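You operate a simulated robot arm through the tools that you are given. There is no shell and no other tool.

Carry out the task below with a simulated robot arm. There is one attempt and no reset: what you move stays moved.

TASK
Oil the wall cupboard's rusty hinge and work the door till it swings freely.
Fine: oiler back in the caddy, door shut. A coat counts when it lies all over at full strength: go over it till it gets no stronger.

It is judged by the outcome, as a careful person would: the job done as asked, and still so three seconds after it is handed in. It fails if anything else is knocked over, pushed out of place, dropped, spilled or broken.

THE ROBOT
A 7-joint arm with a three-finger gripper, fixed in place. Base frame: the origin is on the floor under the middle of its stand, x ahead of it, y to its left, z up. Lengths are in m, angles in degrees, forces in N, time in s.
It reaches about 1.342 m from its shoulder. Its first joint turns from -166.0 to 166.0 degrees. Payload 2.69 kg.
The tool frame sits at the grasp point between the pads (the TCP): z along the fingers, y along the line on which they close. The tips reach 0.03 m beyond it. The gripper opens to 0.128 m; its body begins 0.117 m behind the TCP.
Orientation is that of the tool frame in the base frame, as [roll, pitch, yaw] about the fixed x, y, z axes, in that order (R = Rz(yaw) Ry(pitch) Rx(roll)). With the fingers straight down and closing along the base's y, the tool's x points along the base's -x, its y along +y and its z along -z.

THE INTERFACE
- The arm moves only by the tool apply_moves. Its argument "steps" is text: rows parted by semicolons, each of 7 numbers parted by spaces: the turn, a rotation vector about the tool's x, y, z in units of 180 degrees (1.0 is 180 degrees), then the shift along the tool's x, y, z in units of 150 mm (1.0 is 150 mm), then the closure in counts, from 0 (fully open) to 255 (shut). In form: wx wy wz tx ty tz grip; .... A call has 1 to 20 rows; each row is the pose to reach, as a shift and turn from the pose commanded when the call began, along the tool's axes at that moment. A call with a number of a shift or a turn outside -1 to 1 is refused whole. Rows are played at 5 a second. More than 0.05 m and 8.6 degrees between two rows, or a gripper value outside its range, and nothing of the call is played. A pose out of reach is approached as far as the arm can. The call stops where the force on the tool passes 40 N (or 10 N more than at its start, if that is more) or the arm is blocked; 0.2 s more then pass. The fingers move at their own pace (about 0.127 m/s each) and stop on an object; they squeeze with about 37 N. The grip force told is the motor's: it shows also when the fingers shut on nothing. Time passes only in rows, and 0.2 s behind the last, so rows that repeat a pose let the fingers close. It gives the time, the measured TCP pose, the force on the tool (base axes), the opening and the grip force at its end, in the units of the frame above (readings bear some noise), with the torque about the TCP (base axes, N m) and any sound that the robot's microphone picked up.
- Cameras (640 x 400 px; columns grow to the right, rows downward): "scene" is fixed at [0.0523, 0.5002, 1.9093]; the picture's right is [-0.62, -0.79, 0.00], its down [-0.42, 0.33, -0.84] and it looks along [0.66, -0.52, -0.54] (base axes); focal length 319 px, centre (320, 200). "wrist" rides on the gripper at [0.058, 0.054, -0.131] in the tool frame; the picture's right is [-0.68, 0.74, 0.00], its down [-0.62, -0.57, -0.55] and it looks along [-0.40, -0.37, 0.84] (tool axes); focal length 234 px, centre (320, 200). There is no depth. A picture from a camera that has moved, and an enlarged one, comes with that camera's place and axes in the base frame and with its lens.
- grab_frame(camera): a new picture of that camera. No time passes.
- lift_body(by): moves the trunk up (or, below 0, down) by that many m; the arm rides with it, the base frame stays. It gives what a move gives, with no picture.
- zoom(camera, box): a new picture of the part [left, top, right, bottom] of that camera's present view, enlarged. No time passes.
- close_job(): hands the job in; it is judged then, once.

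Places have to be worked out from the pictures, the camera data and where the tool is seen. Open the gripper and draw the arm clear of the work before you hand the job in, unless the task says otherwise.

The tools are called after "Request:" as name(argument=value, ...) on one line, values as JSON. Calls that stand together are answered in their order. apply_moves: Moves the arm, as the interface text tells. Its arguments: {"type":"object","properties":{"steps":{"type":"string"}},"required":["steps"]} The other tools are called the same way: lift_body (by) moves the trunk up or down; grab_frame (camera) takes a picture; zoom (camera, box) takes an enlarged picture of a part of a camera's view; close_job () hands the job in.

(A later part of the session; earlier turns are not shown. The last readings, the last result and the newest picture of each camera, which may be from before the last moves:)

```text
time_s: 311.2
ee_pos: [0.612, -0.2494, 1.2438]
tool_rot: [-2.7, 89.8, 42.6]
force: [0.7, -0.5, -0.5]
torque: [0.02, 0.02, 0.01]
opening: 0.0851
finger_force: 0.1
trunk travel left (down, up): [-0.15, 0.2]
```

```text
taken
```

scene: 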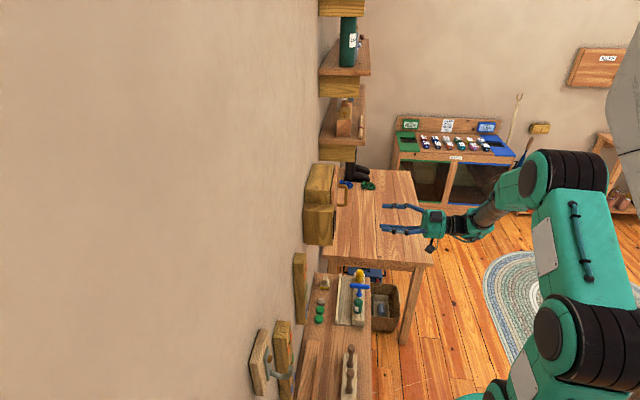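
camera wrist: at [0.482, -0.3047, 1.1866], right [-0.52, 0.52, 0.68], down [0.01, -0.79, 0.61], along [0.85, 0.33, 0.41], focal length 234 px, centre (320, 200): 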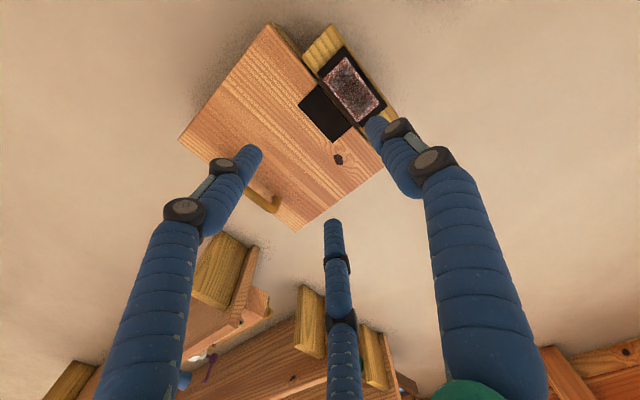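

Good view. I'll zoom in on the oiled patch from here, without the bottle in the way, and on the handle.

Request:
zoom(camera="wrist", box=[310, 40, 400, 140])

Request:
zoom(camera="wrist", box=[170, 20, 400, 240])

```text
4.00 times, centred on (355, 90) of wrist
camera zoom: at [0.482, -0.3047, 1.1866], right [-0.52, 0.52, 0.68], down [0.01, -0.79, 0.61], along [0.85, 0.33, 0.41], focal length 937 px, centre (180, 640)
```

zoom: 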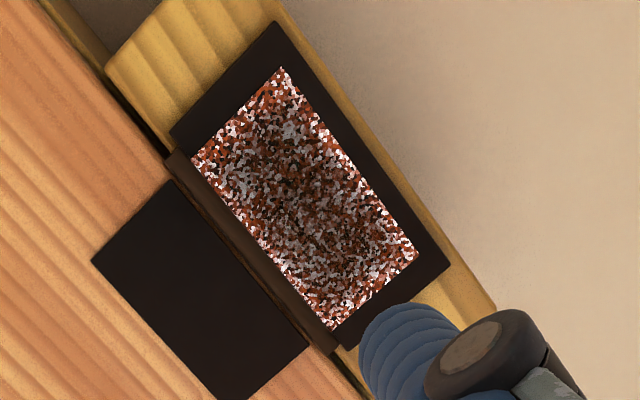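

```text
1.82 times, centred on (285, 130) of wrist
camera zoom: at [0.482, -0.3047, 1.1866], right [-0.52, 0.52, 0.68], down [0.01, -0.79, 0.61], along [0.85, 0.33, 0.41], focal length 426 px, centre (384, 327)
```

zoom: 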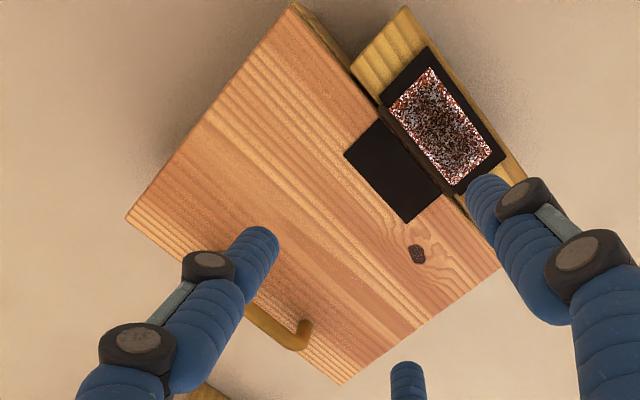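

This clear view lets me check the specific places where I dwelled, to settle whether dwelling deposits oil.

Request:
zoom(camera="wrist", box=[320, 55, 350, 85])

Request:
zoom(camera="wrist", box=[350, 75, 380, 105])

Request:
zoom(camera="wrist", box=[335, 70, 365, 100])

Request:
zoom(camera="wrist", box=[345, 95, 375, 125])

```text
13.33 times, centred on (335, 70) of wrist
camera zoom: at [0.482, -0.3047, 1.1866], right [-0.52, 0.52, 0.68], down [0.01, -0.79, 0.61], along [0.85, 0.33, 0.41], focal length 3122 px, centre (120, 1933)
```

zoom: 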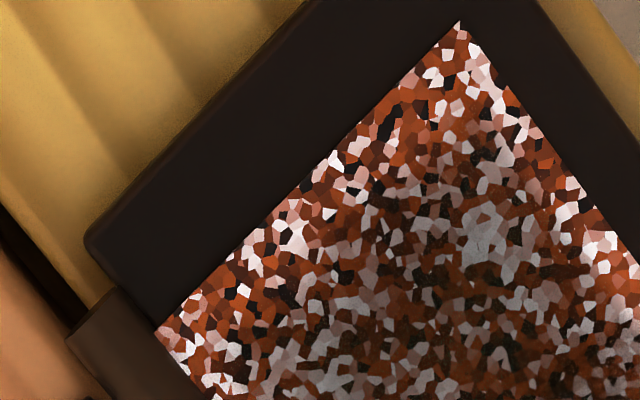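

```text
13.33 times, centred on (365, 90) of wrist
camera zoom: at [0.482, -0.3047, 1.1866], right [-0.52, 0.52, 0.68], down [0.01, -0.79, 0.61], along [0.85, 0.33, 0.41], focal length 3122 px, centre (-280, 1667)
```

zoom: 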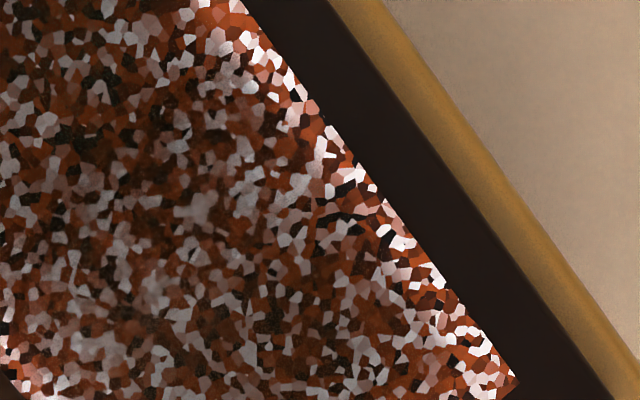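

```text
13.33 times, centred on (350, 85) of wrist
camera zoom: at [0.482, -0.3047, 1.1866], right [-0.52, 0.52, 0.68], down [0.01, -0.79, 0.61], along [0.85, 0.33, 0.41], focal length 3122 px, centre (-80, 1733)
```

zoom: 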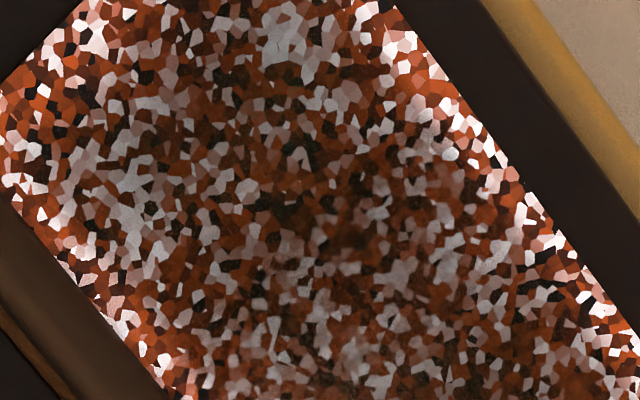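

```text
13.33 times, centred on (360, 110) of wrist
camera zoom: at [0.482, -0.3047, 1.1866], right [-0.52, 0.52, 0.68], down [0.01, -0.79, 0.61], along [0.85, 0.33, 0.41], focal length 3122 px, centre (-213, 1400)
```

zoom: 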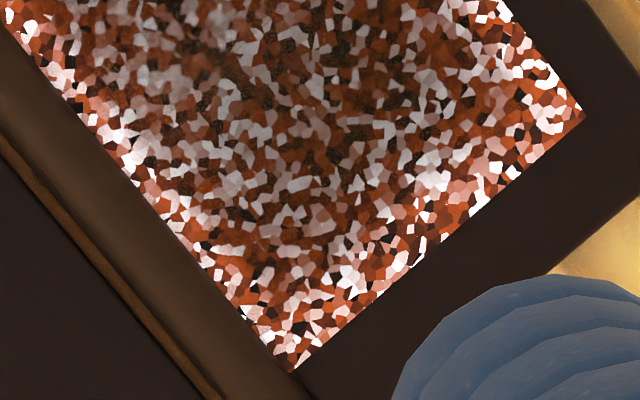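

The pattern hasn't changed and fades symmetrically at all four edges, so I take the coat as saturated and go on to the door; the force readings there will show whether the hinge is freed. First I move sideways for a clear look at the handle.

Request:
apply_moves(steps="0 0 0 -0.05 -0.12 -0.05 60; 0 0 0 -0.1 -0.25 -0.1 40; 0 0 0 -0.15 -0.38 -0.15 20; 0 0 0 -0.17 -0.5 -0.2 0; 0 0 0 -0.17 -0.5 -0.2 0")

Request:
grab_frame(camera="wrist")

Request:
zoom(camera="scene", box=[300, 140, 440, 250])

```text
time_s: 312.4
ee_pos: [0.6444, -0.3247, 1.2702]
tool_rot: [8.1, 89.8, 53.4]
force: [0.4, -0.5, -0.2]
torque: [0.05, -0.05, 0.05]
opening: 0.128
finger_force: 0.1
trunk travel left (down, up): [-0.15, 0.2]
```

```text
taken
camera wrist: at [0.5141, -0.3798, 1.2119], right [-0.52, 0.52, 0.68], down [0.01, -0.79, 0.61], along [0.85, 0.33, 0.41], focal length 234 px, centre (320, 200)
```

wrist: 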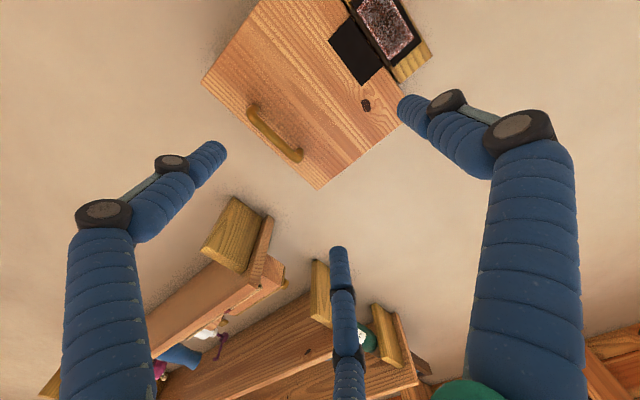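

```text
3.64 times, centred on (370, 195) of scene
camera zoom: at [0.0523, 0.5002, 1.9093], right [-0.62, -0.79, 0.0], down [-0.42, 0.33, -0.84], along [0.66, -0.52, -0.54], focal length 1160 px, centre (138, 218)
```

zoom: 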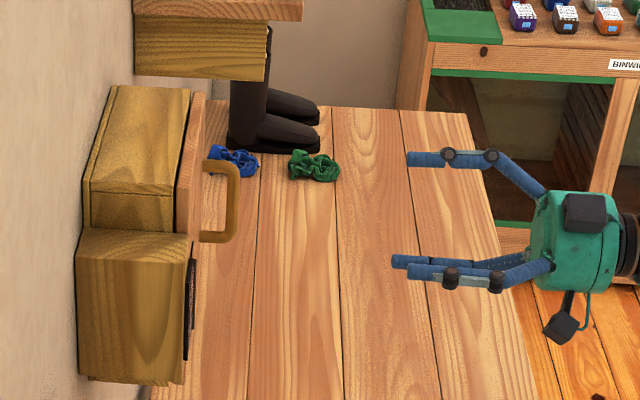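

Request:
zoom(camera="wrist", box=[230, 80, 330, 200])

Request:
zoom(camera="scene", box=[320, 165, 360, 215])

```text
3.33 times, centred on (280, 140) of wrist
camera zoom: at [0.5141, -0.3798, 1.2119], right [-0.52, 0.52, 0.68], down [0.01, -0.79, 0.61], along [0.85, 0.33, 0.41], focal length 781 px, centre (453, 400)
```

zoom: 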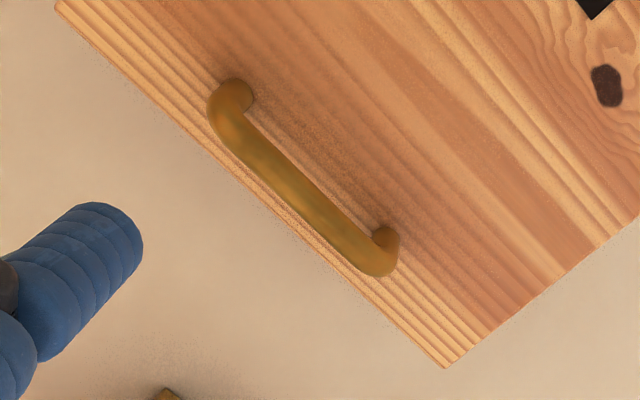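

```text
8.00 times, centred on (340, 190) of scene
camera zoom: at [0.0523, 0.5002, 1.9093], right [-0.62, -0.79, 0.0], down [-0.42, 0.33, -0.84], along [0.66, -0.52, -0.54], focal length 2552 px, centre (160, 280)
```

zoom: 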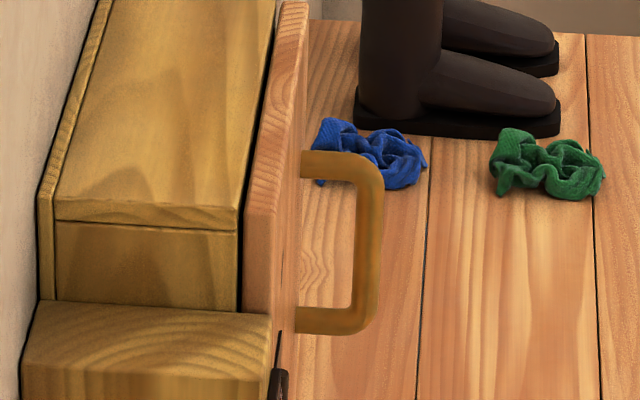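

The handle is a vertical bar near u≈0.753, d≈0.418, z from 1.21 to 1.286, about 4.5 cm off the door's face; the hinge axis is near u≈0.58. I'll move in front of it with the gripper open.

Request:
apply_moves(steps="0 0 0 0.05 -0.15 0 0; 0 0 0 0.1 -0.3 0 0; 0 0 0 0.148 -0.451 0 0; 0 0 0 0.148 -0.451 0.25 0; 0 0 0 0.148 -0.451 0.5 0; 0 0 0 0.148 -0.451 0.7 0; 0 0 0 0.148 -0.451 0.7 0")

Request:
grab_frame(camera="wrist")

Request:
zoom(camera="scene", box=[310, 150, 400, 230])

```text
time_s: 314.0
ee_pos: [0.7685, -0.2967, 1.2487]
tool_rot: [6.6, 89.8, 51.7]
force: [0.0, 0.1, -0.5]
torque: [0.0, 0.01, 0.0]
opening: 0.128
finger_force: 0.1
trunk travel left (down, up): [-0.15, 0.2]
```

```text
taken
camera wrist: at [0.6377, -0.3517, 1.1891], right [-0.52, 0.52, 0.68], down [0.01, -0.79, 0.61], along [0.85, 0.33, 0.41], focal length 234 px, centre (320, 200)
```

wrist: 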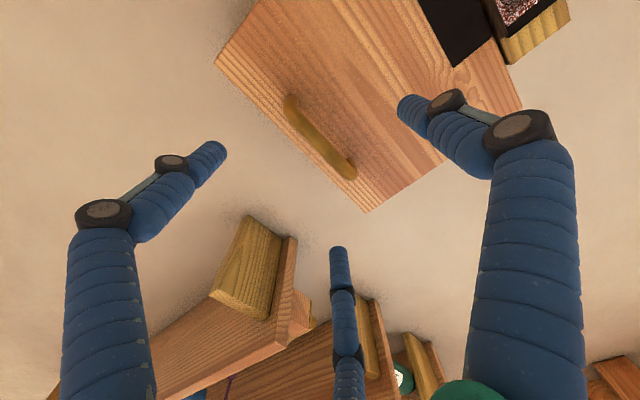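

```text
5.00 times, centred on (355, 190) of scene
camera zoom: at [0.0523, 0.5002, 1.9093], right [-0.62, -0.79, 0.0], down [-0.42, 0.33, -0.84], along [0.66, -0.52, -0.54], focal length 1595 px, centre (145, 250)
```

zoom: 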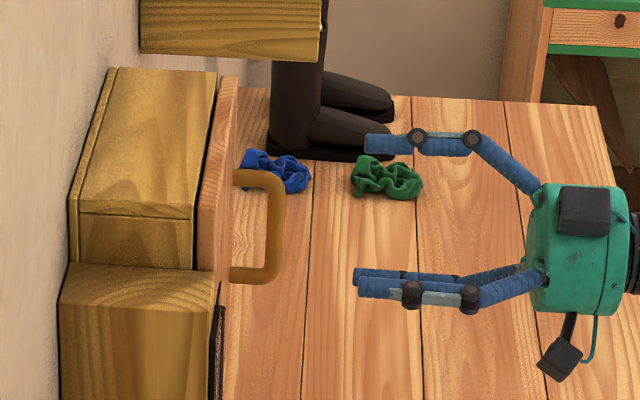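

The bar lies about 5 mm nearer the hinge than the tool axis. I'll correct for that and advance until the bar is between the fingers.

Request:
apply_moves(steps="0 0 0 0 0.037 0.15 0; 0 0 0 0 0.037 0.3 0; 0 0 0 0 0.037 0.42 0; 0 0 0 0 0.037 0.53 0; 0 0 0 0 0.037 0.53 0")

Request:
grab_frame(camera="wrist")

Request:
zoom(camera="scene", box=[310, 150, 400, 230])

```text
time_s: 315.2
ee_pos: [0.8188, -0.238, 1.2496]
tool_rot: [-1.4, 89.9, 43.8]
force: [-0.5, -0.1, 0.3]
torque: [0.0, 0.04, 0.01]
opening: 0.1282
finger_force: 0.0
trunk travel left (down, up): [-0.15, 0.2]
```

```text
taken
camera wrist: at [0.6886, -0.2931, 1.1902], right [-0.52, 0.52, 0.68], down [0.01, -0.79, 0.61], along [0.85, 0.33, 0.41], focal length 234 px, centre (320, 200)
```

wrist: 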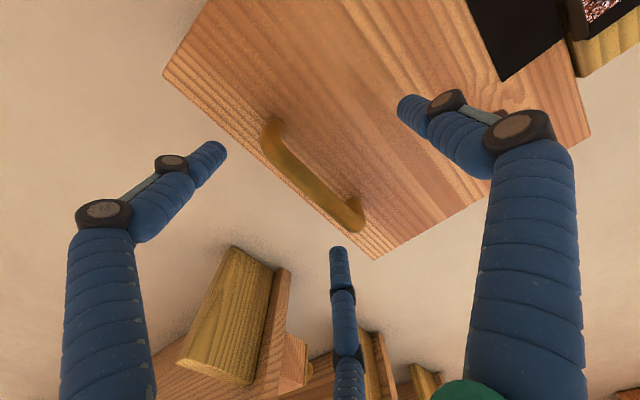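

```text
5.00 times, centred on (355, 190) of scene
camera zoom: at [0.0523, 0.5002, 1.9093], right [-0.62, -0.79, 0.0], down [-0.42, 0.33, -0.84], along [0.66, -0.52, -0.54], focal length 1595 px, centre (145, 250)
```

zoom: 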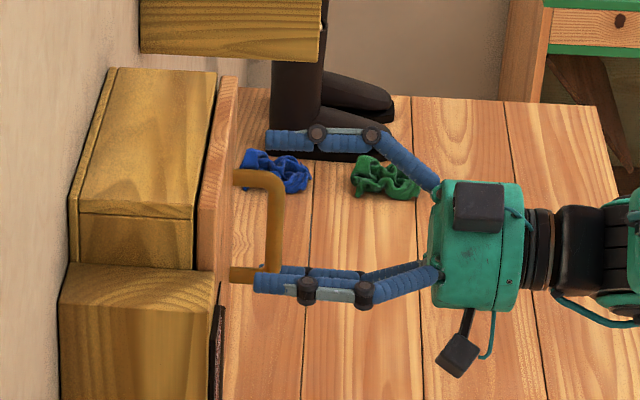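

The bar is between the fingers. I'll advance 4 mm more and close on it.

Request:
apply_moves(steps="0 0 0 0 0.01 0.03 0; 0 0 0 0 0.01 0.03 60; 0 0 0 0 0.01 0.03 120; 0 0 0 0 0.01 0.03 170; 0 0 0 0 0.01 0.03 210; 0 0 0 0 0.01 0.03 240; 0 0 0 0 0.01 0.03 255; 0 0 0 0 0.01 0.03 255")

Request:
grab_frame(camera="wrist")

Request:
zoom(camera="scene", box=[320, 160, 380, 220])

```text
time_s: 316.5
ee_pos: [0.8249, -0.2409, 1.257]
tool_rot: [-39.4, 89.3, 5.3]
force: [22.6, -29.7, 17.4]
torque: [0.14, 0.17, 0.04]
opening: 0.0238
finger_force: 11.8
trunk travel left (down, up): [-0.15, 0.2]
stopped in row 6: the force on the tool passed its limit at 47 N (the readings are from after the stop); the commanded pose is now the measured one
```

```text
taken
camera wrist: at [0.6938, -0.2953, 1.1964], right [-0.53, 0.52, 0.67], down [0.0, -0.79, 0.61], along [0.85, 0.32, 0.42], focal length 234 px, centre (320, 200)
```

wrist: 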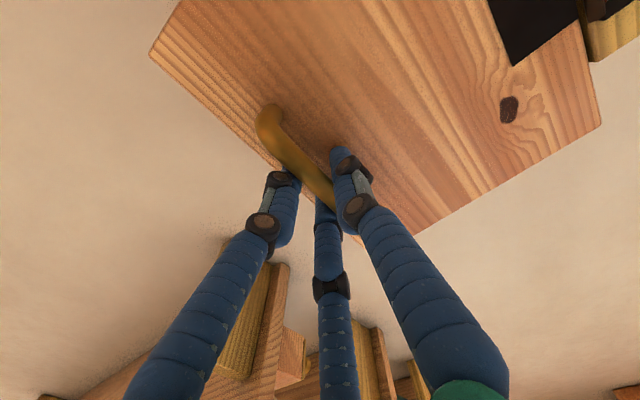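

```text
6.67 times, centred on (350, 190) of scene
camera zoom: at [0.0523, 0.5002, 1.9093], right [-0.62, -0.79, 0.0], down [-0.42, 0.33, -0.84], along [0.66, -0.52, -0.54], focal length 2127 px, centre (120, 267)
```

zoom: 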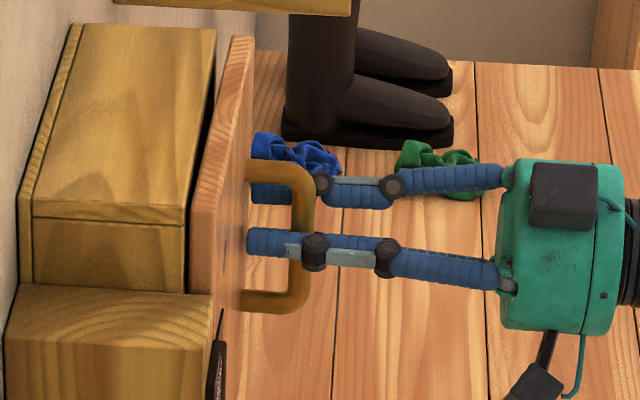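

Closing pulled the arm sideways: the two far fingers touched the bar first. I'll shift a few mm towards them and finish closing gently.

Request:
apply_moves(steps="0 0 0 0 0 0 215; 0 0 0 0 -0.02 0 215; 0 0 0 0 -0.03 0 215; 0 0 0 0 -0.03 0 215")

```text
time_s: 317.5
ee_pos: [0.8258, -0.2383, 1.2504]
tool_rot: [-15.2, 89.7, 29.9]
force: [7.5, -7.4, 1.9]
torque: [0.01, 0.05, -0.01]
opening: 0.027
finger_force: 4.5
trunk travel left (down, up): [-0.15, 0.2]
```

Request:
apply_moves(steps="0 0 0 0 -0.01 0 215; 0 0 0 0 -0.02 0 225; 0 0 0 0 -0.02 0 235; 0 0 0 0 -0.02 0 245; 0 0 0 0 -0.02 0 255; 0 0 0 0 -0.02 0 255")

Request:
grab_frame(camera="wrist")

```text
time_s: 318.9
ee_pos: [0.8263, -0.2394, 1.2515]
tool_rot: [-29.9, 89.7, 15.1]
force: [-13.6, 20.1, -6.5]
torque: [0.21, -0.02, -0.09]
opening: 0.0212
finger_force: 45.4
trunk travel left (down, up): [-0.15, 0.2]
```

```text
taken
camera wrist: at [0.6963, -0.2946, 1.1923], right [-0.52, 0.52, 0.67], down [0.01, -0.79, 0.61], along [0.85, 0.33, 0.41], focal length 234 px, centre (320, 200)
```

wrist: 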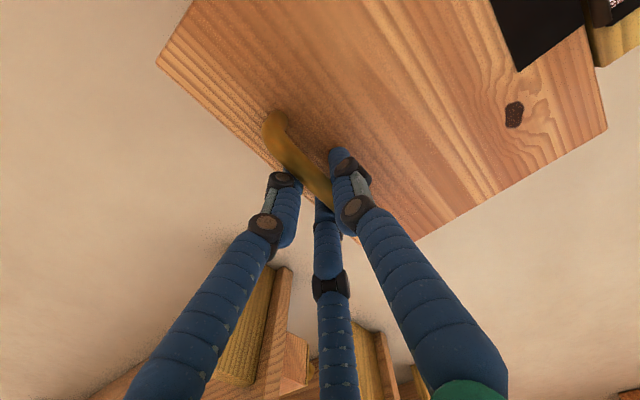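

Gripped. I overshifted a little, so I ease back to balance the side force.

Request:
apply_moves(steps="0 0 0 0.003 0.006 0 255; 0 0 0 0.003 0.01 0 255; 0 0 0 0.003 0.01 0 255")

```text
time_s: 319.7
ee_pos: [0.8262, -0.2399, 1.2518]
tool_rot: [-31.8, 89.6, 13.0]
force: [-8.3, 13.5, -7.8]
torque: [0.17, 0.17, -0.13]
opening: 0.0212
finger_force: 45.0
trunk travel left (down, up): [-0.15, 0.2]
```

The handle is held. I'll now try opening the door slowly along its arc, pivoting about the hinge axis, for the first few degrees while watching the force.

Request:
apply_moves(steps="0.007 0 0 0.003 0.01 -0.025 255; 0.0139 0 0 0.003 0.0144 -0.0503 255; 0.0208 0 0 0.003 0.02 -0.075 255; 0.0278 0 0 0.003 0.0259 -0.1003 255; 0.0278 0 0 0.003 0.0259 -0.1003 255")

Request:
zoom(camera="scene", box=[310, 150, 400, 230])

```text
time_s: 320.9
ee_pos: [0.8136, -0.2485, 1.251]
tool_rot: [-30.3, 89.6, 9.5]
force: [-4.4, 6.9, -1.1]
torque: [0.07, 0.29, -0.05]
opening: 0.0212
finger_force: 44.7
trunk travel left (down, up): [-0.15, 0.2]
```

```text
5.00 times, centred on (355, 190) of scene
camera zoom: at [0.0523, 0.5002, 1.9093], right [-0.62, -0.79, 0.0], down [-0.42, 0.33, -0.84], along [0.66, -0.52, -0.54], focal length 1595 px, centre (145, 250)
```

zoom: 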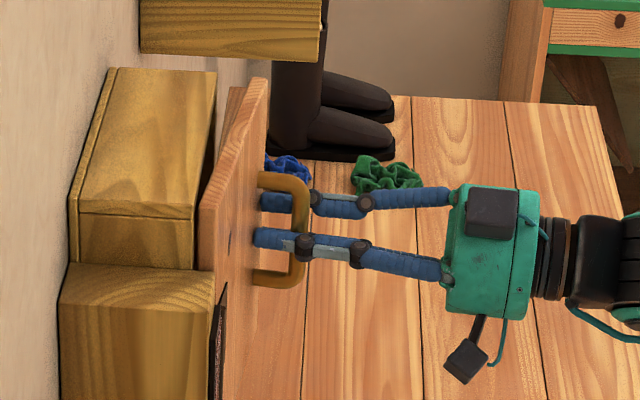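

The door moves with only a few newtons, and no sound is reported. I'll continue opening by another 30° along the arc.

Request:
apply_moves(steps="0.0139 0 0 0 0.0094 -0.0503 255; 0.0278 0 0 0 0.0209 -0.1003 255; 0.0417 0 0 0 0.0345 -0.149 255; 0.0556 0 0 0 0.0505 -0.1983 255; 0.0694 0 0 0 0.068 -0.246 255; 0.0833 0 0 0 0.0885 -0.2934 255; 0.0972 0 0 0 0.1105 -0.34 255; 0.1111 0 0 0 0.1346 -0.3849 255; 0.125 0 0 0 0.1607 -0.429 255; 0.1389 0 0 0 0.1885 -0.4719 255; 0.1528 0 0 0 0.2185 -0.5135 255; 0.1667 0 0 0 0.2499 -0.554 255; 0.1667 0 0 0 0.2499 -0.554 255")

Request:
zoom(camera="scene", box=[300, 140, 430, 250])

```text
time_s: 323.7
ee_pos: [0.7239, -0.2703, 1.2512]
tool_rot: [-1.9, 89.6, 8.0]
force: [0.0, 15.3, 4.4]
torque: [0.04, 0.12, -0.06]
opening: 0.0213
finger_force: 45.3
trunk travel left (down, up): [-0.15, 0.2]
```

```text
3.64 times, centred on (365, 195) of scene
camera zoom: at [0.0523, 0.5002, 1.9093], right [-0.62, -0.79, 0.0], down [-0.42, 0.33, -0.84], along [0.66, -0.52, -0.54], focal length 1160 px, centre (156, 218)
```

zoom: 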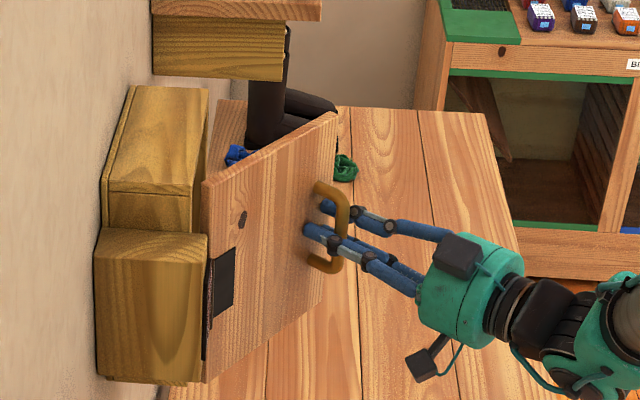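

The door is at about 35° and pulls back with only 2–3 N along its path. I'll open it another 30°, then swing it closed again.

Request:
apply_moves(steps="0.0139 0 0 0 0.013 -0.0503 255; 0.0278 0 0 0 0.0245 -0.1003 255; 0.0417 0 0 0 0.038 -0.149 255; 0.0556 0 0 0 0.0545 -0.1983 255; 0.0694 0 0 0 0.072 -0.246 255; 0.0833 0 0 0 0.0925 -0.2934 255; 0.0972 0 0 0 0.1145 -0.34 255; 0.1111 0 0 0 0.1386 -0.3849 255; 0.125 0 0 0 0.1647 -0.429 255; 0.1389 0 0 0 0.1925 -0.4719 255; 0.1528 0 0 0 0.2225 -0.5135 255; 0.1667 0 0 0 0.2539 -0.554 255; 0.1667 0 0 0 0.2539 -0.554 255")

Request:
zoom(camera="scene", box=[300, 140, 460, 270])

```text
time_s: 326.0
ee_pos: [0.6518, -0.2541, 1.2513]
tool_rot: [8.2, 89.5, -6.9]
force: [7.8, 11.1, 3.3]
torque: [-0.11, -0.52, 0.03]
opening: 0.0214
finger_force: 44.4
out of reach, approached as far as the arm can: row 11
trunk travel left (down, up): [-0.15, 0.2]
stopped in row 11: the force on the tool passed its limit at 60 N (the readings are from after the stop); the commanded pose is now the measured one
```

```text
3.08 times, centred on (380, 205) of scene
camera zoom: at [0.0523, 0.5002, 1.9093], right [-0.62, -0.79, 0.0], down [-0.42, 0.33, -0.84], along [0.66, -0.52, -0.54], focal length 982 px, centre (135, 185)
```

zoom: 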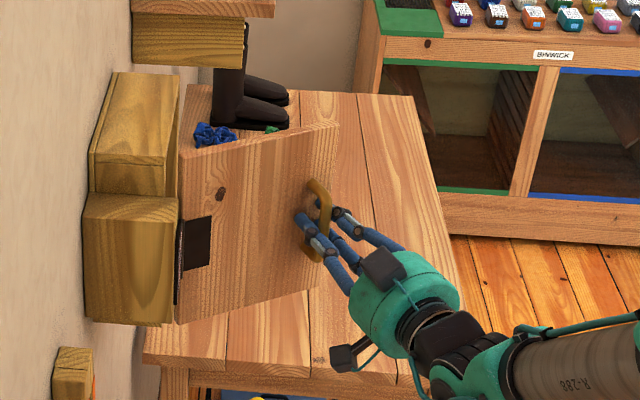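

The arm reached a joint limit near 60°, so I'll keep the swings smaller. Now I swing the door back towards closed, 35° first.

Request:
apply_moves(steps="-0.0139 0 0 0 -0.007 0.051 255; -0.0278 0 0 0 -0.0121 0.1017 255; -0.0417 0 0 0 -0.0145 0.153 255; -0.0556 0 0 0 -0.0153 0.2041 255; -0.0694 0 0 0 -0.013 0.2552 255; -0.0833 0 0 0 -0.0095 0.3063 255; -0.0972 0 0 0 -0.003 0.357 255; -0.1111 0 0 0 0.0051 0.4077 255; -0.125 0 0 0 0.016 0.4578 255; -0.1389 0 0 0 0.0285 0.5074 255; -0.1528 0 0 0 0.0435 0.5563 255; -0.1667 0 0 0 0.0605 0.6047 255; -0.1806 0 0 0 0.08 0.6522 255; -0.1944 0 0 0 0.1009 0.6989 255; -0.1944 0 0 0 0.1009 0.6989 255")

```text
time_s: 329.2
ee_pos: [0.7555, -0.2699, 1.251]
tool_rot: [-17.7, 89.7, 2.1]
force: [-2.7, 13.4, -2.9]
torque: [0.22, -0.06, 0.02]
opening: 0.0214
finger_force: 45.1
trunk travel left (down, up): [-0.15, 0.2]
```

Request:
apply_moves(steps="-0.0139 0 0 0 0 0.051 255; -0.0278 0 0 0 -0.0051 0.1017 255; -0.0417 0 0 0 -0.0075 0.153 255; -0.0556 0 0 0 -0.0083 0.2041 255; -0.0694 0 0 0 -0.006 0.2552 255; -0.0833 0 0 0 -0.0025 0.3063 255; -0.0972 0 0 0 0.004 0.357 255; -0.1111 0 0 0 0.0121 0.4077 255; -0.125 0 0 0 0.023 0.4578 255; -0.132 0 0 0 0.028 0.483 255")

Request:
zoom(camera="scene", box=[310, 150, 400, 230])

```text
time_s: 331.4
ee_pos: [0.823, -0.2418, 1.2507]
tool_rot: [-32.5, 89.6, 10.9]
force: [8.7, -12.2, -3.6]
torque: [0.28, 0.26, 0.07]
opening: 0.0213
finger_force: 45.2
trunk travel left (down, up): [-0.15, 0.2]
```

```text
5.00 times, centred on (355, 190) of scene
camera zoom: at [0.0523, 0.5002, 1.9093], right [-0.62, -0.79, 0.0], down [-0.42, 0.33, -0.84], along [0.66, -0.52, -0.54], focal length 1595 px, centre (145, 250)
```

zoom: 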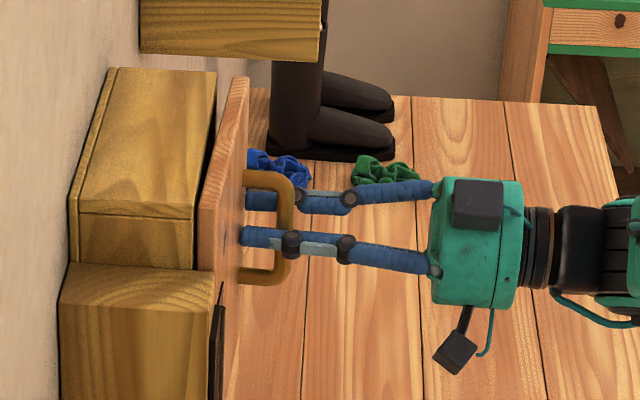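

The door is almost shut again and moves easily. I'll work it through a full open–close swing of 40° in one go.

Request:
apply_moves(steps="0.0278 0 0 0 0.0159 -0.1003 255; 0.0556 0 0 0 0.0465 -0.1983 255; 0.0833 0 0 0 0.0854 -0.2934 255; 0.1111 0 0 0 0.1325 -0.3849 255; 0.1389 0 0 0 0.1873 -0.4719 255; 0.1667 0 0 0 0.2496 -0.554 255; 0.1944 0 0 0 0.3187 -0.6303 255; 0.2222 0 0 0 0.394 -0.7005 255; 0.2222 0 0 0 0.394 -0.7005 255; 0.1944 0 0 0 0.3187 -0.6303 255; 0.1667 0 0 0 0.2496 -0.554 255; 0.1389 0 0 0 0.1873 -0.4719 255; 0.1111 0 0 0 0.1325 -0.3849 255; 0.0833 0 0 0 0.0854 -0.2934 255; 0.0556 0 0 0 0.0465 -0.1983 255; 0.0278 0 0 0 0.0159 -0.1003 255; 0 0 0 0 -0.006 0 255")

```text
time_s: 335.0
ee_pos: [0.8258, -0.2419, 1.2502]
tool_rot: [-33.0, 89.6, 10.5]
force: [1.5, -1.9, -6.9]
torque: [0.57, -0.23, 0.06]
opening: 0.0218
finger_force: 45.1
trunk travel left (down, up): [-0.15, 0.2]
```

No sound and little force. I'll do more swings, stopping mid-way to read the residual friction force in each direction.

Request:
apply_moves(steps="0.0278 0 0 0 0.0219 -0.1003 255; 0.0556 0 0 0 0.0525 -0.1983 255; 0.0833 0 0 0 0.0914 -0.2934 255; 0.1111 0 0 0 0.1385 -0.3849 255")

Request:
apply_moves(steps="0.0278 0 0 0 0.0219 -0.1003 255; 0.0556 0 0 0 0.0525 -0.1983 255; 0.0833 0 0 0 0.0914 -0.2934 255; 0.1111 0 0 0 0.1385 -0.3849 255")

Request:
apply_moves(steps="-0.0278 0 0 0 -0.0121 0.1017 255; -0.0556 0 0 0 -0.0153 0.2041 255; -0.0833 0 0 0 -0.0095 0.3063 255; -0.1111 0 0 0 0.0051 0.4077 255")

Request:
apply_moves(steps="0.0278 0 0 0 0.0219 -0.1003 255; 0.0556 0 0 0 0.0525 -0.1983 255; 0.0833 0 0 0 0.0914 -0.2934 255; 0.1111 0 0 0 0.1385 -0.3849 255")

Request:
apply_moves(steps="-0.0278 0 0 0 -0.0121 0.1017 255; -0.0556 0 0 0 -0.0153 0.2041 255; -0.0833 0 0 0 -0.0095 0.3063 255; -0.1111 0 0 0 0.0051 0.4077 255")

```text
time_s: 336.0
ee_pos: [0.7678, -0.2664, 1.2503]
tool_rot: [-16.1, 89.6, 7.5]
force: [1.0, -5.4, -3.2]
torque: [0.06, 0.61, 0.08]
opening: 0.0214
finger_force: 44.6
trunk travel left (down, up): [-0.15, 0.2]
```

```text
time_s: 337.0
ee_pos: [0.7052, -0.2694, 1.2491]
tool_rot: [6.1, 89.5, 9.4]
force: [-1.1, -7.7, 2.9]
torque: [-0.02, 0.34, 0.11]
opening: 0.0213
finger_force: 44.6
trunk travel left (down, up): [-0.15, 0.2]
```

```text
time_s: 338.0
ee_pos: [0.7671, -0.266, 1.2516]
tool_rot: [-2.3, 89.7, 21.4]
force: [0.4, -2.5, -10.1]
torque: [0.36, -0.8, 0.05]
opening: 0.0215
finger_force: 44.7
trunk travel left (down, up): [-0.15, 0.2]
```

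```text
time_s: 339.0
ee_pos: [0.7074, -0.2703, 1.2503]
tool_rot: [13.4, 89.8, 16.7]
force: [-1.7, -5.8, -13.3]
torque: [-0.13, 0.0, 0.11]
opening: 0.0213
finger_force: 45.1
trunk travel left (down, up): [-0.15, 0.2]
```

```text
time_s: 340.0
ee_pos: [0.7672, -0.2666, 1.2491]
tool_rot: [-4.4, 89.6, 18.9]
force: [5.0, -14.3, -17.9]
torque: [0.21, -0.22, -0.33]
opening: 0.0214
finger_force: 44.5
trunk travel left (down, up): [-0.15, 0.2]
```

Residual force along the swing is only 1–2 N either way. I'll correct a small vertical drift and work the door through more full cycles.

Request:
apply_moves(steps="0 0 0 0.008 0.003 0 255; 0.0278 0 0 0.008 0.0249 -0.1003 255; 0.0556 0 0 0.008 0.0555 -0.1983 255; 0.0833 0 0 0.008 0.0944 -0.2934 255; 0.1111 0 0 0.008 0.1415 -0.3849 255; 0.0833 0 0 0.008 0.0944 -0.2934 255; 0.0556 0 0 0.008 0.0555 -0.1983 255; 0.0278 0 0 0.008 0.0249 -0.1003 255; 0 0 0 0.008 0.003 0 255; -0.0278 0 0 0.008 -0.0121 0.1017 255; -0.0556 0 0 0.008 -0.0153 0.2041 255; -0.0833 0 0 0.008 -0.0115 0.3063 255; -0.1083 0 0 0.008 0.001 0.398 255; -0.0833 0 0 0.008 -0.0115 0.3063 255; -0.0556 0 0 0.008 -0.0153 0.2041 255; -0.0278 0 0 0.008 -0.0121 0.1017 255; 0 0 0 0.008 0.003 0 255")

Request:
apply_moves(steps="0.0278 0 0 0.004 0.0219 -0.1003 255; 0.0556 0 0 0.004 0.0525 -0.1983 255; 0.0833 0 0 0.004 0.0914 -0.2934 255; 0.1111 0 0 0.004 0.1385 -0.3849 255; 0.0833 0 0 0.004 0.0914 -0.2934 255; 0.0556 0 0 0.004 0.0525 -0.1983 255; 0.0278 0 0 0.004 0.0219 -0.1003 255; 0 0 0 0.004 0 0 255; -0.0278 0 0 0.004 -0.0141 0.1017 255; -0.0556 0 0 0.004 -0.0173 0.2041 255; -0.0833 0 0 0.004 -0.0135 0.3063 255; -0.1083 0 0 0.004 -0.001 0.398 255; -0.0833 0 0 0.004 -0.0135 0.3063 255; -0.0556 0 0 0.004 -0.0173 0.2041 255; -0.0278 0 0 0.004 -0.0141 0.1017 255; 0 0 0 0.004 0 0 255")

```text
time_s: 343.6
ee_pos: [0.7661, -0.2659, 1.25]
tool_rot: [-7.3, 89.5, 16.2]
force: [5.0, -26.1, 4.3]
torque: [0.09, 0.42, 0.16]
opening: 0.0213
finger_force: 44.4
trunk travel left (down, up): [-0.15, 0.2]
```

```text
time_s: 347.0
ee_pos: [0.7662, -0.2675, 1.2496]
tool_rot: [-8.6, 89.5, 14.7]
force: [4.7, -23.8, 8.0]
torque: [0.0, 0.51, 0.16]
opening: 0.0214
finger_force: 45.5
trunk travel left (down, up): [-0.15, 0.2]
```

Request:
apply_moves(steps="0 0 0 -0.002 -0.006 0 255; 0 0 0 -0.002 -0.011 0 255; 0 0 0 -0.002 -0.011 0 255")

Request:
apply_moves(steps="0.0278 0 0 0 0.0219 -0.1003 255; 0.0556 0 0 0 0.0525 -0.1983 255; 0.0833 0 0 0 0.0914 -0.2934 255; 0.1111 0 0 0 0.1385 -0.3849 255; 0.0833 0 0 0 0.0914 -0.2934 255; 0.0556 0 0 0 0.0525 -0.1983 255; 0.0278 0 0 0 0.0219 -0.1003 255; 0 0 0 0 0 0 255; -0.0278 0 0 0 -0.0141 0.1017 255; -0.0556 0 0 0 -0.0173 0.2041 255; -0.0833 0 0 0 -0.0135 0.3063 255; -0.1083 0 0 0 -0.001 0.398 255; -0.0833 0 0 0 -0.0135 0.3063 255; -0.0556 0 0 0 -0.0173 0.2041 255; -0.0278 0 0 0 -0.0141 0.1017 255; 0 0 0 0 0 0 255")

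```text
time_s: 347.8
ee_pos: [0.7664, -0.2666, 1.2488]
tool_rot: [-7.7, 89.6, 15.8]
force: [1.9, -13.4, 0.8]
torque: [0.15, -0.19, 0.1]
opening: 0.0212
finger_force: 44.8
trunk travel left (down, up): [-0.15, 0.2]
```

```text
time_s: 351.2
ee_pos: [0.7671, -0.2652, 1.2483]
tool_rot: [-3.1, 89.6, 20.3]
force: [2.8, -14.5, -15.1]
torque: [-0.13, 0.48, 0.12]
opening: 0.0212
finger_force: 44.6
trunk travel left (down, up): [-0.15, 0.2]
```

The swing stays easy. I'll close the door fully now and feel for the stop.

Request:
apply_moves(steps="-0.0278 0 0 0.004 -0.0141 0.1017 255; -0.0556 0 0 0.004 -0.0173 0.2041 255; -0.0833 0 0 0.004 -0.0135 0.3063 255; -0.1083 0 0 0.004 -0.001 0.398 255; -0.1167 0 0 0.004 0.005 0.428 255; -0.12 0 0 0.004 0.0085 0.4398 255; -0.12 0 0 0.004 0.0085 0.4398 255")

Request:
zoom(camera="scene", box=[310, 150, 400, 230])

```text
time_s: 352.8
ee_pos: [0.8278, -0.2396, 1.2484]
tool_rot: [-29.4, 89.6, 15.7]
force: [10.4, -14.6, -11.2]
torque: [0.23, 0.17, 0.0]
opening: 0.0212
finger_force: 45.1
trunk travel left (down, up): [-0.15, 0.2]
```

```text
5.00 times, centred on (355, 190) of scene
camera zoom: at [0.0523, 0.5002, 1.9093], right [-0.62, -0.79, 0.0], down [-0.42, 0.33, -0.84], along [0.66, -0.52, -0.54], focal length 1595 px, centre (145, 250)
```

zoom: 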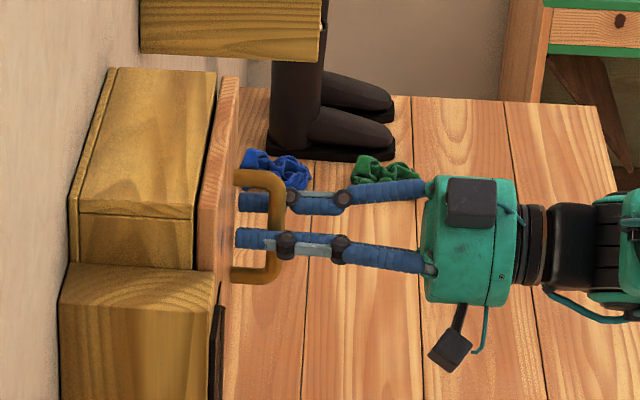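

The door is shut. I'll release the handle, back straight off, and then inspect the patch close up.

Request:
apply_moves(steps="0 0 0 0 0 0 230; 0 0 0 0 0 0 190; 0 0 0 0 0 0 130; 0 0 0 0 0 0 60; 0 0 0 0 0 0 0; 0 0 0 0 0 -0.15 0; 0 0 0 0 0 -0.35 0; 0 0 0 0 0 -0.6 0; 0 0 0 0 0 -0.85 0; 0 0 0 0 0 -1.0 0")

Request:
grab_frame(camera="wrist")

Request:
zoom(camera="scene", box=[300, 150, 400, 250])

```text
time_s: 355.0
ee_pos: [0.7205, -0.346, 1.2482]
tool_rot: [-35.6, 89.6, 9.3]
force: [0.6, -0.1, -0.6]
torque: [0.03, 0.0, 0.02]
opening: 0.128
finger_force: 0.0
trunk travel left (down, up): [-0.15, 0.2]
```

```text
taken
camera wrist: at [0.5901, -0.401, 1.1892], right [-0.53, 0.52, 0.67], down [0.01, -0.79, 0.61], along [0.85, 0.33, 0.41], focal length 234 px, centre (320, 200)
```

wrist: 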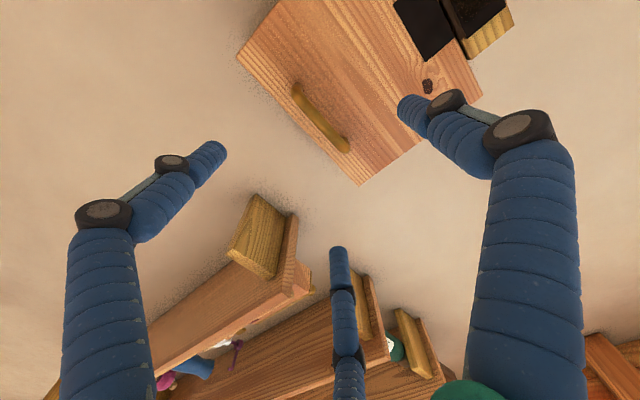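

```text
4.00 times, centred on (350, 200) of scene
camera zoom: at [0.0523, 0.5002, 1.9093], right [-0.62, -0.79, 0.0], down [-0.42, 0.33, -0.84], along [0.66, -0.52, -0.54], focal length 1276 px, centre (200, 200)
```

zoom: 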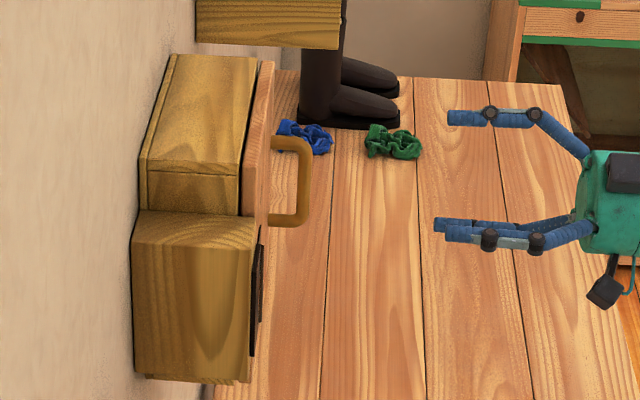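

The plate's rust speckle seems to have changed. I'll zoom in.

Request:
zoom(camera="wrist", box=[390, 0, 520, 100])

Request:
zoom(camera="scene", box=[320, 195, 350, 245])

```text
4.00 times, centred on (455, 50) of wrist
camera zoom: at [0.5901, -0.401, 1.1892], right [-0.53, 0.52, 0.67], down [0.01, -0.79, 0.61], along [0.85, 0.33, 0.41], focal length 937 px, centre (-220, 800)
```

zoom: 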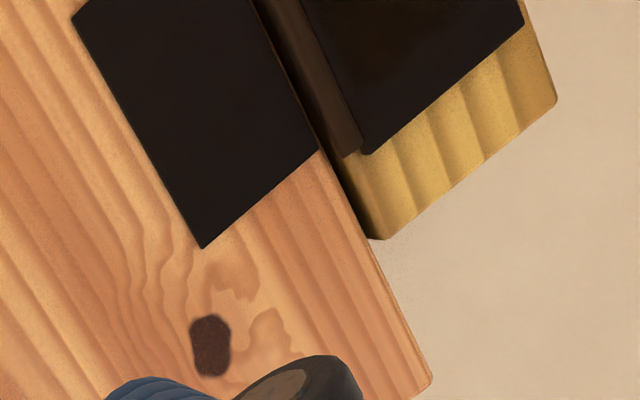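

```text
8.00 times, centred on (335, 220) of scene
camera zoom: at [0.0523, 0.5002, 1.9093], right [-0.62, -0.79, 0.0], down [-0.42, 0.33, -0.84], along [0.66, -0.52, -0.54], focal length 2552 px, centre (200, 40)
```

zoom: 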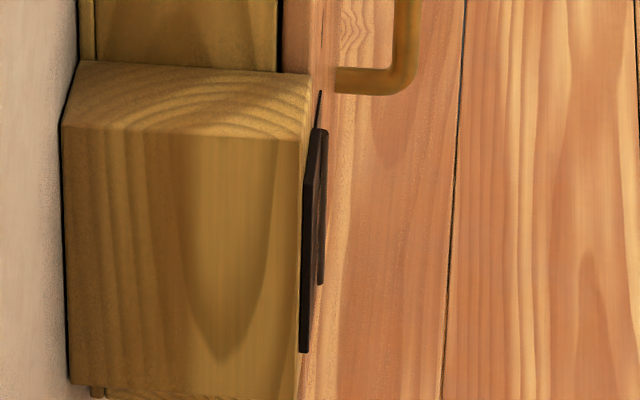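

The rust has vanished from the plate after working the door. I'll move across to confirm the whole patch is clear.

Request:
apply_moves(steps="0 0 0 0 0.25 0 0; 0 0 0 0 0.5 0 0; 0 0 0 0 0.75 0 0; 0 0 0 0 1.0 0 0; 0 0 0 0 1.0 0 0")

Request:
grab_frame(camera="wrist")

Request:
zoom(camera="wrist", box=[300, 30, 420, 150])

```text
time_s: 356.2
ee_pos: [0.615, -0.2392, 1.2501]
tool_rot: [-42.5, 89.5, 2.5]
force: [0.0, 0.6, 0.9]
torque: [-0.03, 0.06, -0.05]
opening: 0.1279
finger_force: 0.1
trunk travel left (down, up): [-0.15, 0.2]
```

```text
taken
camera wrist: at [0.4849, -0.2948, 1.1903], right [-0.53, 0.52, 0.67], down [0.01, -0.79, 0.62], along [0.85, 0.33, 0.41], focal length 234 px, centre (320, 200)
```

wrist: 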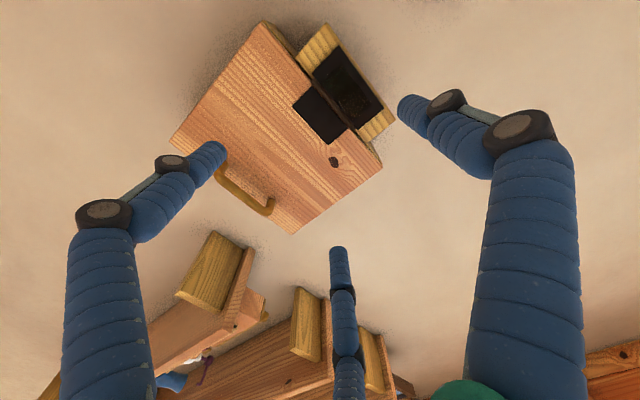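

```text
3.33 times, centred on (360, 90) of wrist
camera zoom: at [0.4849, -0.2948, 1.1903], right [-0.53, 0.52, 0.67], down [0.01, -0.79, 0.62], along [0.85, 0.33, 0.41], focal length 781 px, centre (187, 567)
```

zoom: 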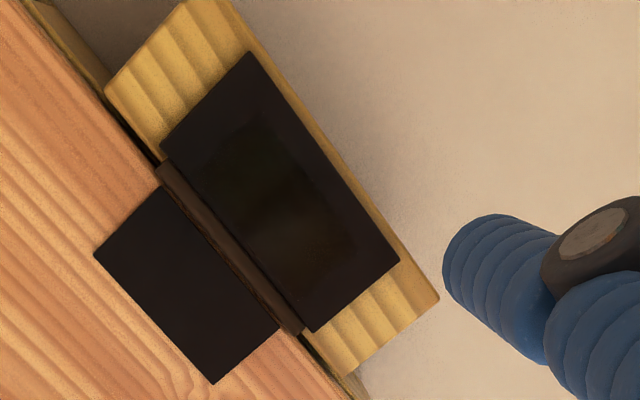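

The rust is gone, and without the speckle I can now judge the oil film itself. I'll zoom in on it.

Request:
zoom(camera="wrist", box=[305, 40, 385, 130])

Request:
zoom(camera="wrist", box=[320, 55, 365, 115])

```text
4.44 times, centred on (345, 85) of wrist
camera zoom: at [0.4849, -0.2948, 1.1903], right [-0.53, 0.52, 0.67], down [0.01, -0.79, 0.62], along [0.85, 0.33, 0.41], focal length 1041 px, centre (209, 711)
```

zoom: 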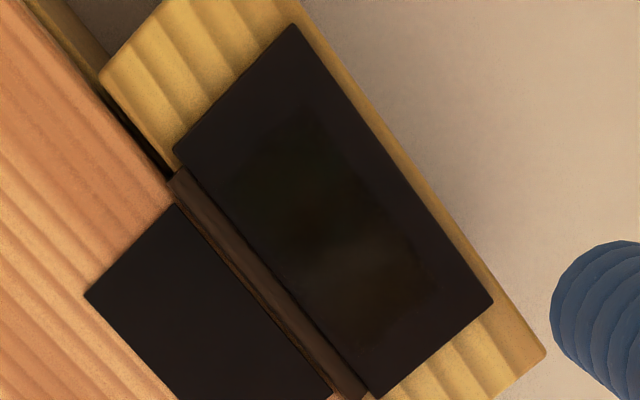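

```text
6.67 times, centred on (342, 85) of wrist
camera zoom: at [0.4849, -0.2948, 1.1903], right [-0.53, 0.52, 0.67], down [0.01, -0.79, 0.62], along [0.85, 0.33, 0.41], focal length 1561 px, centre (170, 967)
```

zoom: 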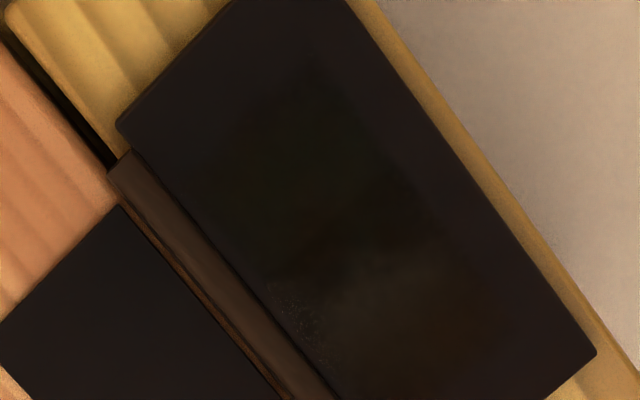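

The film covers the patch and the rust has cleared, so the hinge is freed. Now I verify the door is fully shut by comparing with the same framing as at the start.

Request:
zoom(camera="scene", box=[295, 155, 355, 245])

Request:
zoom(camera="scene", box=[280, 140, 440, 240])

Request:
zoom(camera="scene", box=[345, 262, 385, 330])

```text
4.44 times, centred on (325, 200) of scene
camera zoom: at [0.0523, 0.5002, 1.9093], right [-0.62, -0.79, 0.0], down [-0.42, 0.33, -0.84], along [0.66, -0.52, -0.54], focal length 1418 px, centre (298, 200)
```

zoom: 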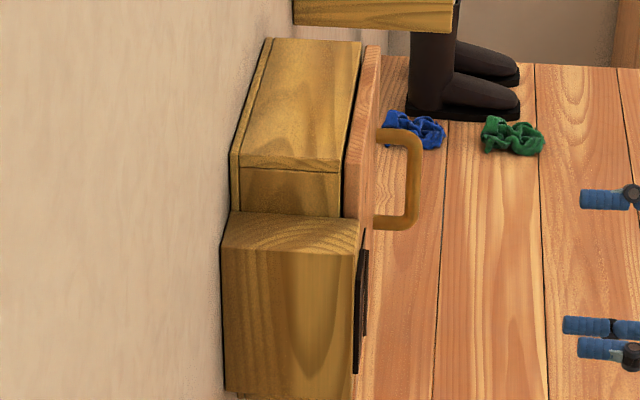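

```text
4.00 times, centred on (360, 190) of scene
camera zoom: at [0.0523, 0.5002, 1.9093], right [-0.62, -0.79, 0.0], down [-0.42, 0.33, -0.84], along [0.66, -0.52, -0.54], focal length 1276 px, centre (160, 240)
```

zoom: 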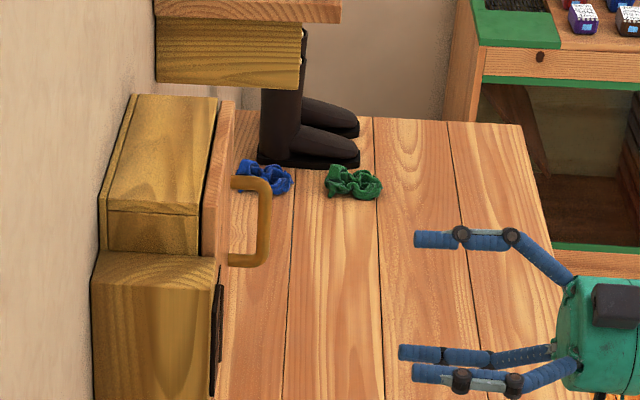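

```text
5.88 times, centred on (365, 296) of scene
camera zoom: at [0.0523, 0.5002, 1.9093], right [-0.62, -0.79, 0.0], down [-0.42, 0.33, -0.84], along [0.66, -0.52, -0.54], focal length 1876 px, centre (55, -365)
```

zoom: 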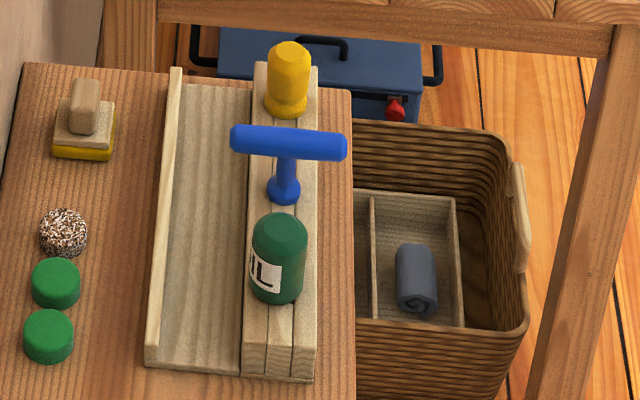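

The door matches its original shut position. The oiler sits about 4 mm from its original spot within the hole's play; I'll look closely that it's properly seated.

Request:
zoom(camera="scene", box=[345, 290, 375, 325])

Request:
grab_frame(camera="scene")

```text
11.43 times, centred on (360, 308) of scene
camera zoom: at [0.0523, 0.5002, 1.9093], right [-0.62, -0.79, 0.0], down [-0.42, 0.33, -0.84], along [0.66, -0.52, -0.54], focal length 3646 px, centre (-137, -1029)
```

zoom: 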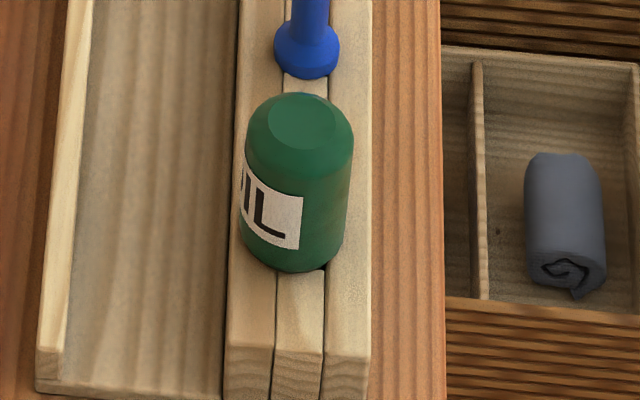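

```text
taken
```

scene: 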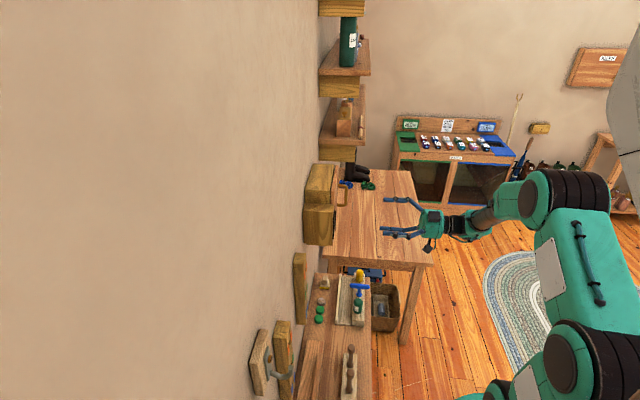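

The oiler stands upright and seated. For certainty about the film's coverage, I'll take one closer look at the oiled plate before handing in.

Request:
apply_moves(steps="0 0 0 -0.1 0.05 0.15 0; 0 0 0 -0.2 0.1 0.3 0; 0 0 0 -0.2 0.15 0.4 0; 0 0 0 -0.2 0.15 0.4 0")

Request:
grab_frame(camera="wrist")

```text
time_s: 357.2
ee_pos: [0.6427, -0.1804, 1.2787]
tool_rot: [-36.6, 89.6, 8.5]
force: [0.3, 0.3, -0.2]
torque: [0.01, 0.01, -0.01]
opening: 0.1282
finger_force: 0.0
trunk travel left (down, up): [-0.15, 0.2]
```

```text
taken
camera wrist: at [0.5112, -0.2359, 1.2195], right [-0.53, 0.52, 0.67], down [0.01, -0.79, 0.61], along [0.85, 0.33, 0.41], focal length 234 px, centre (320, 200)
```

wrist: 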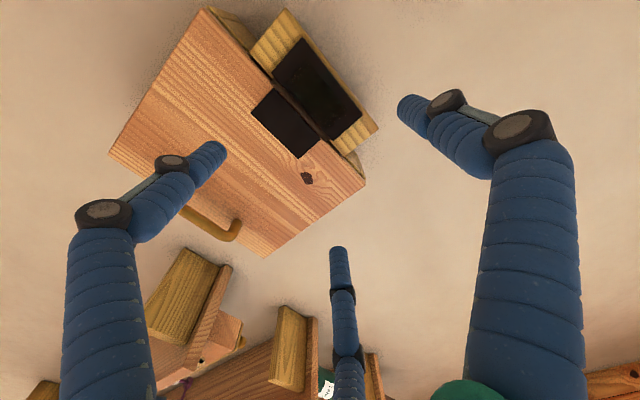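

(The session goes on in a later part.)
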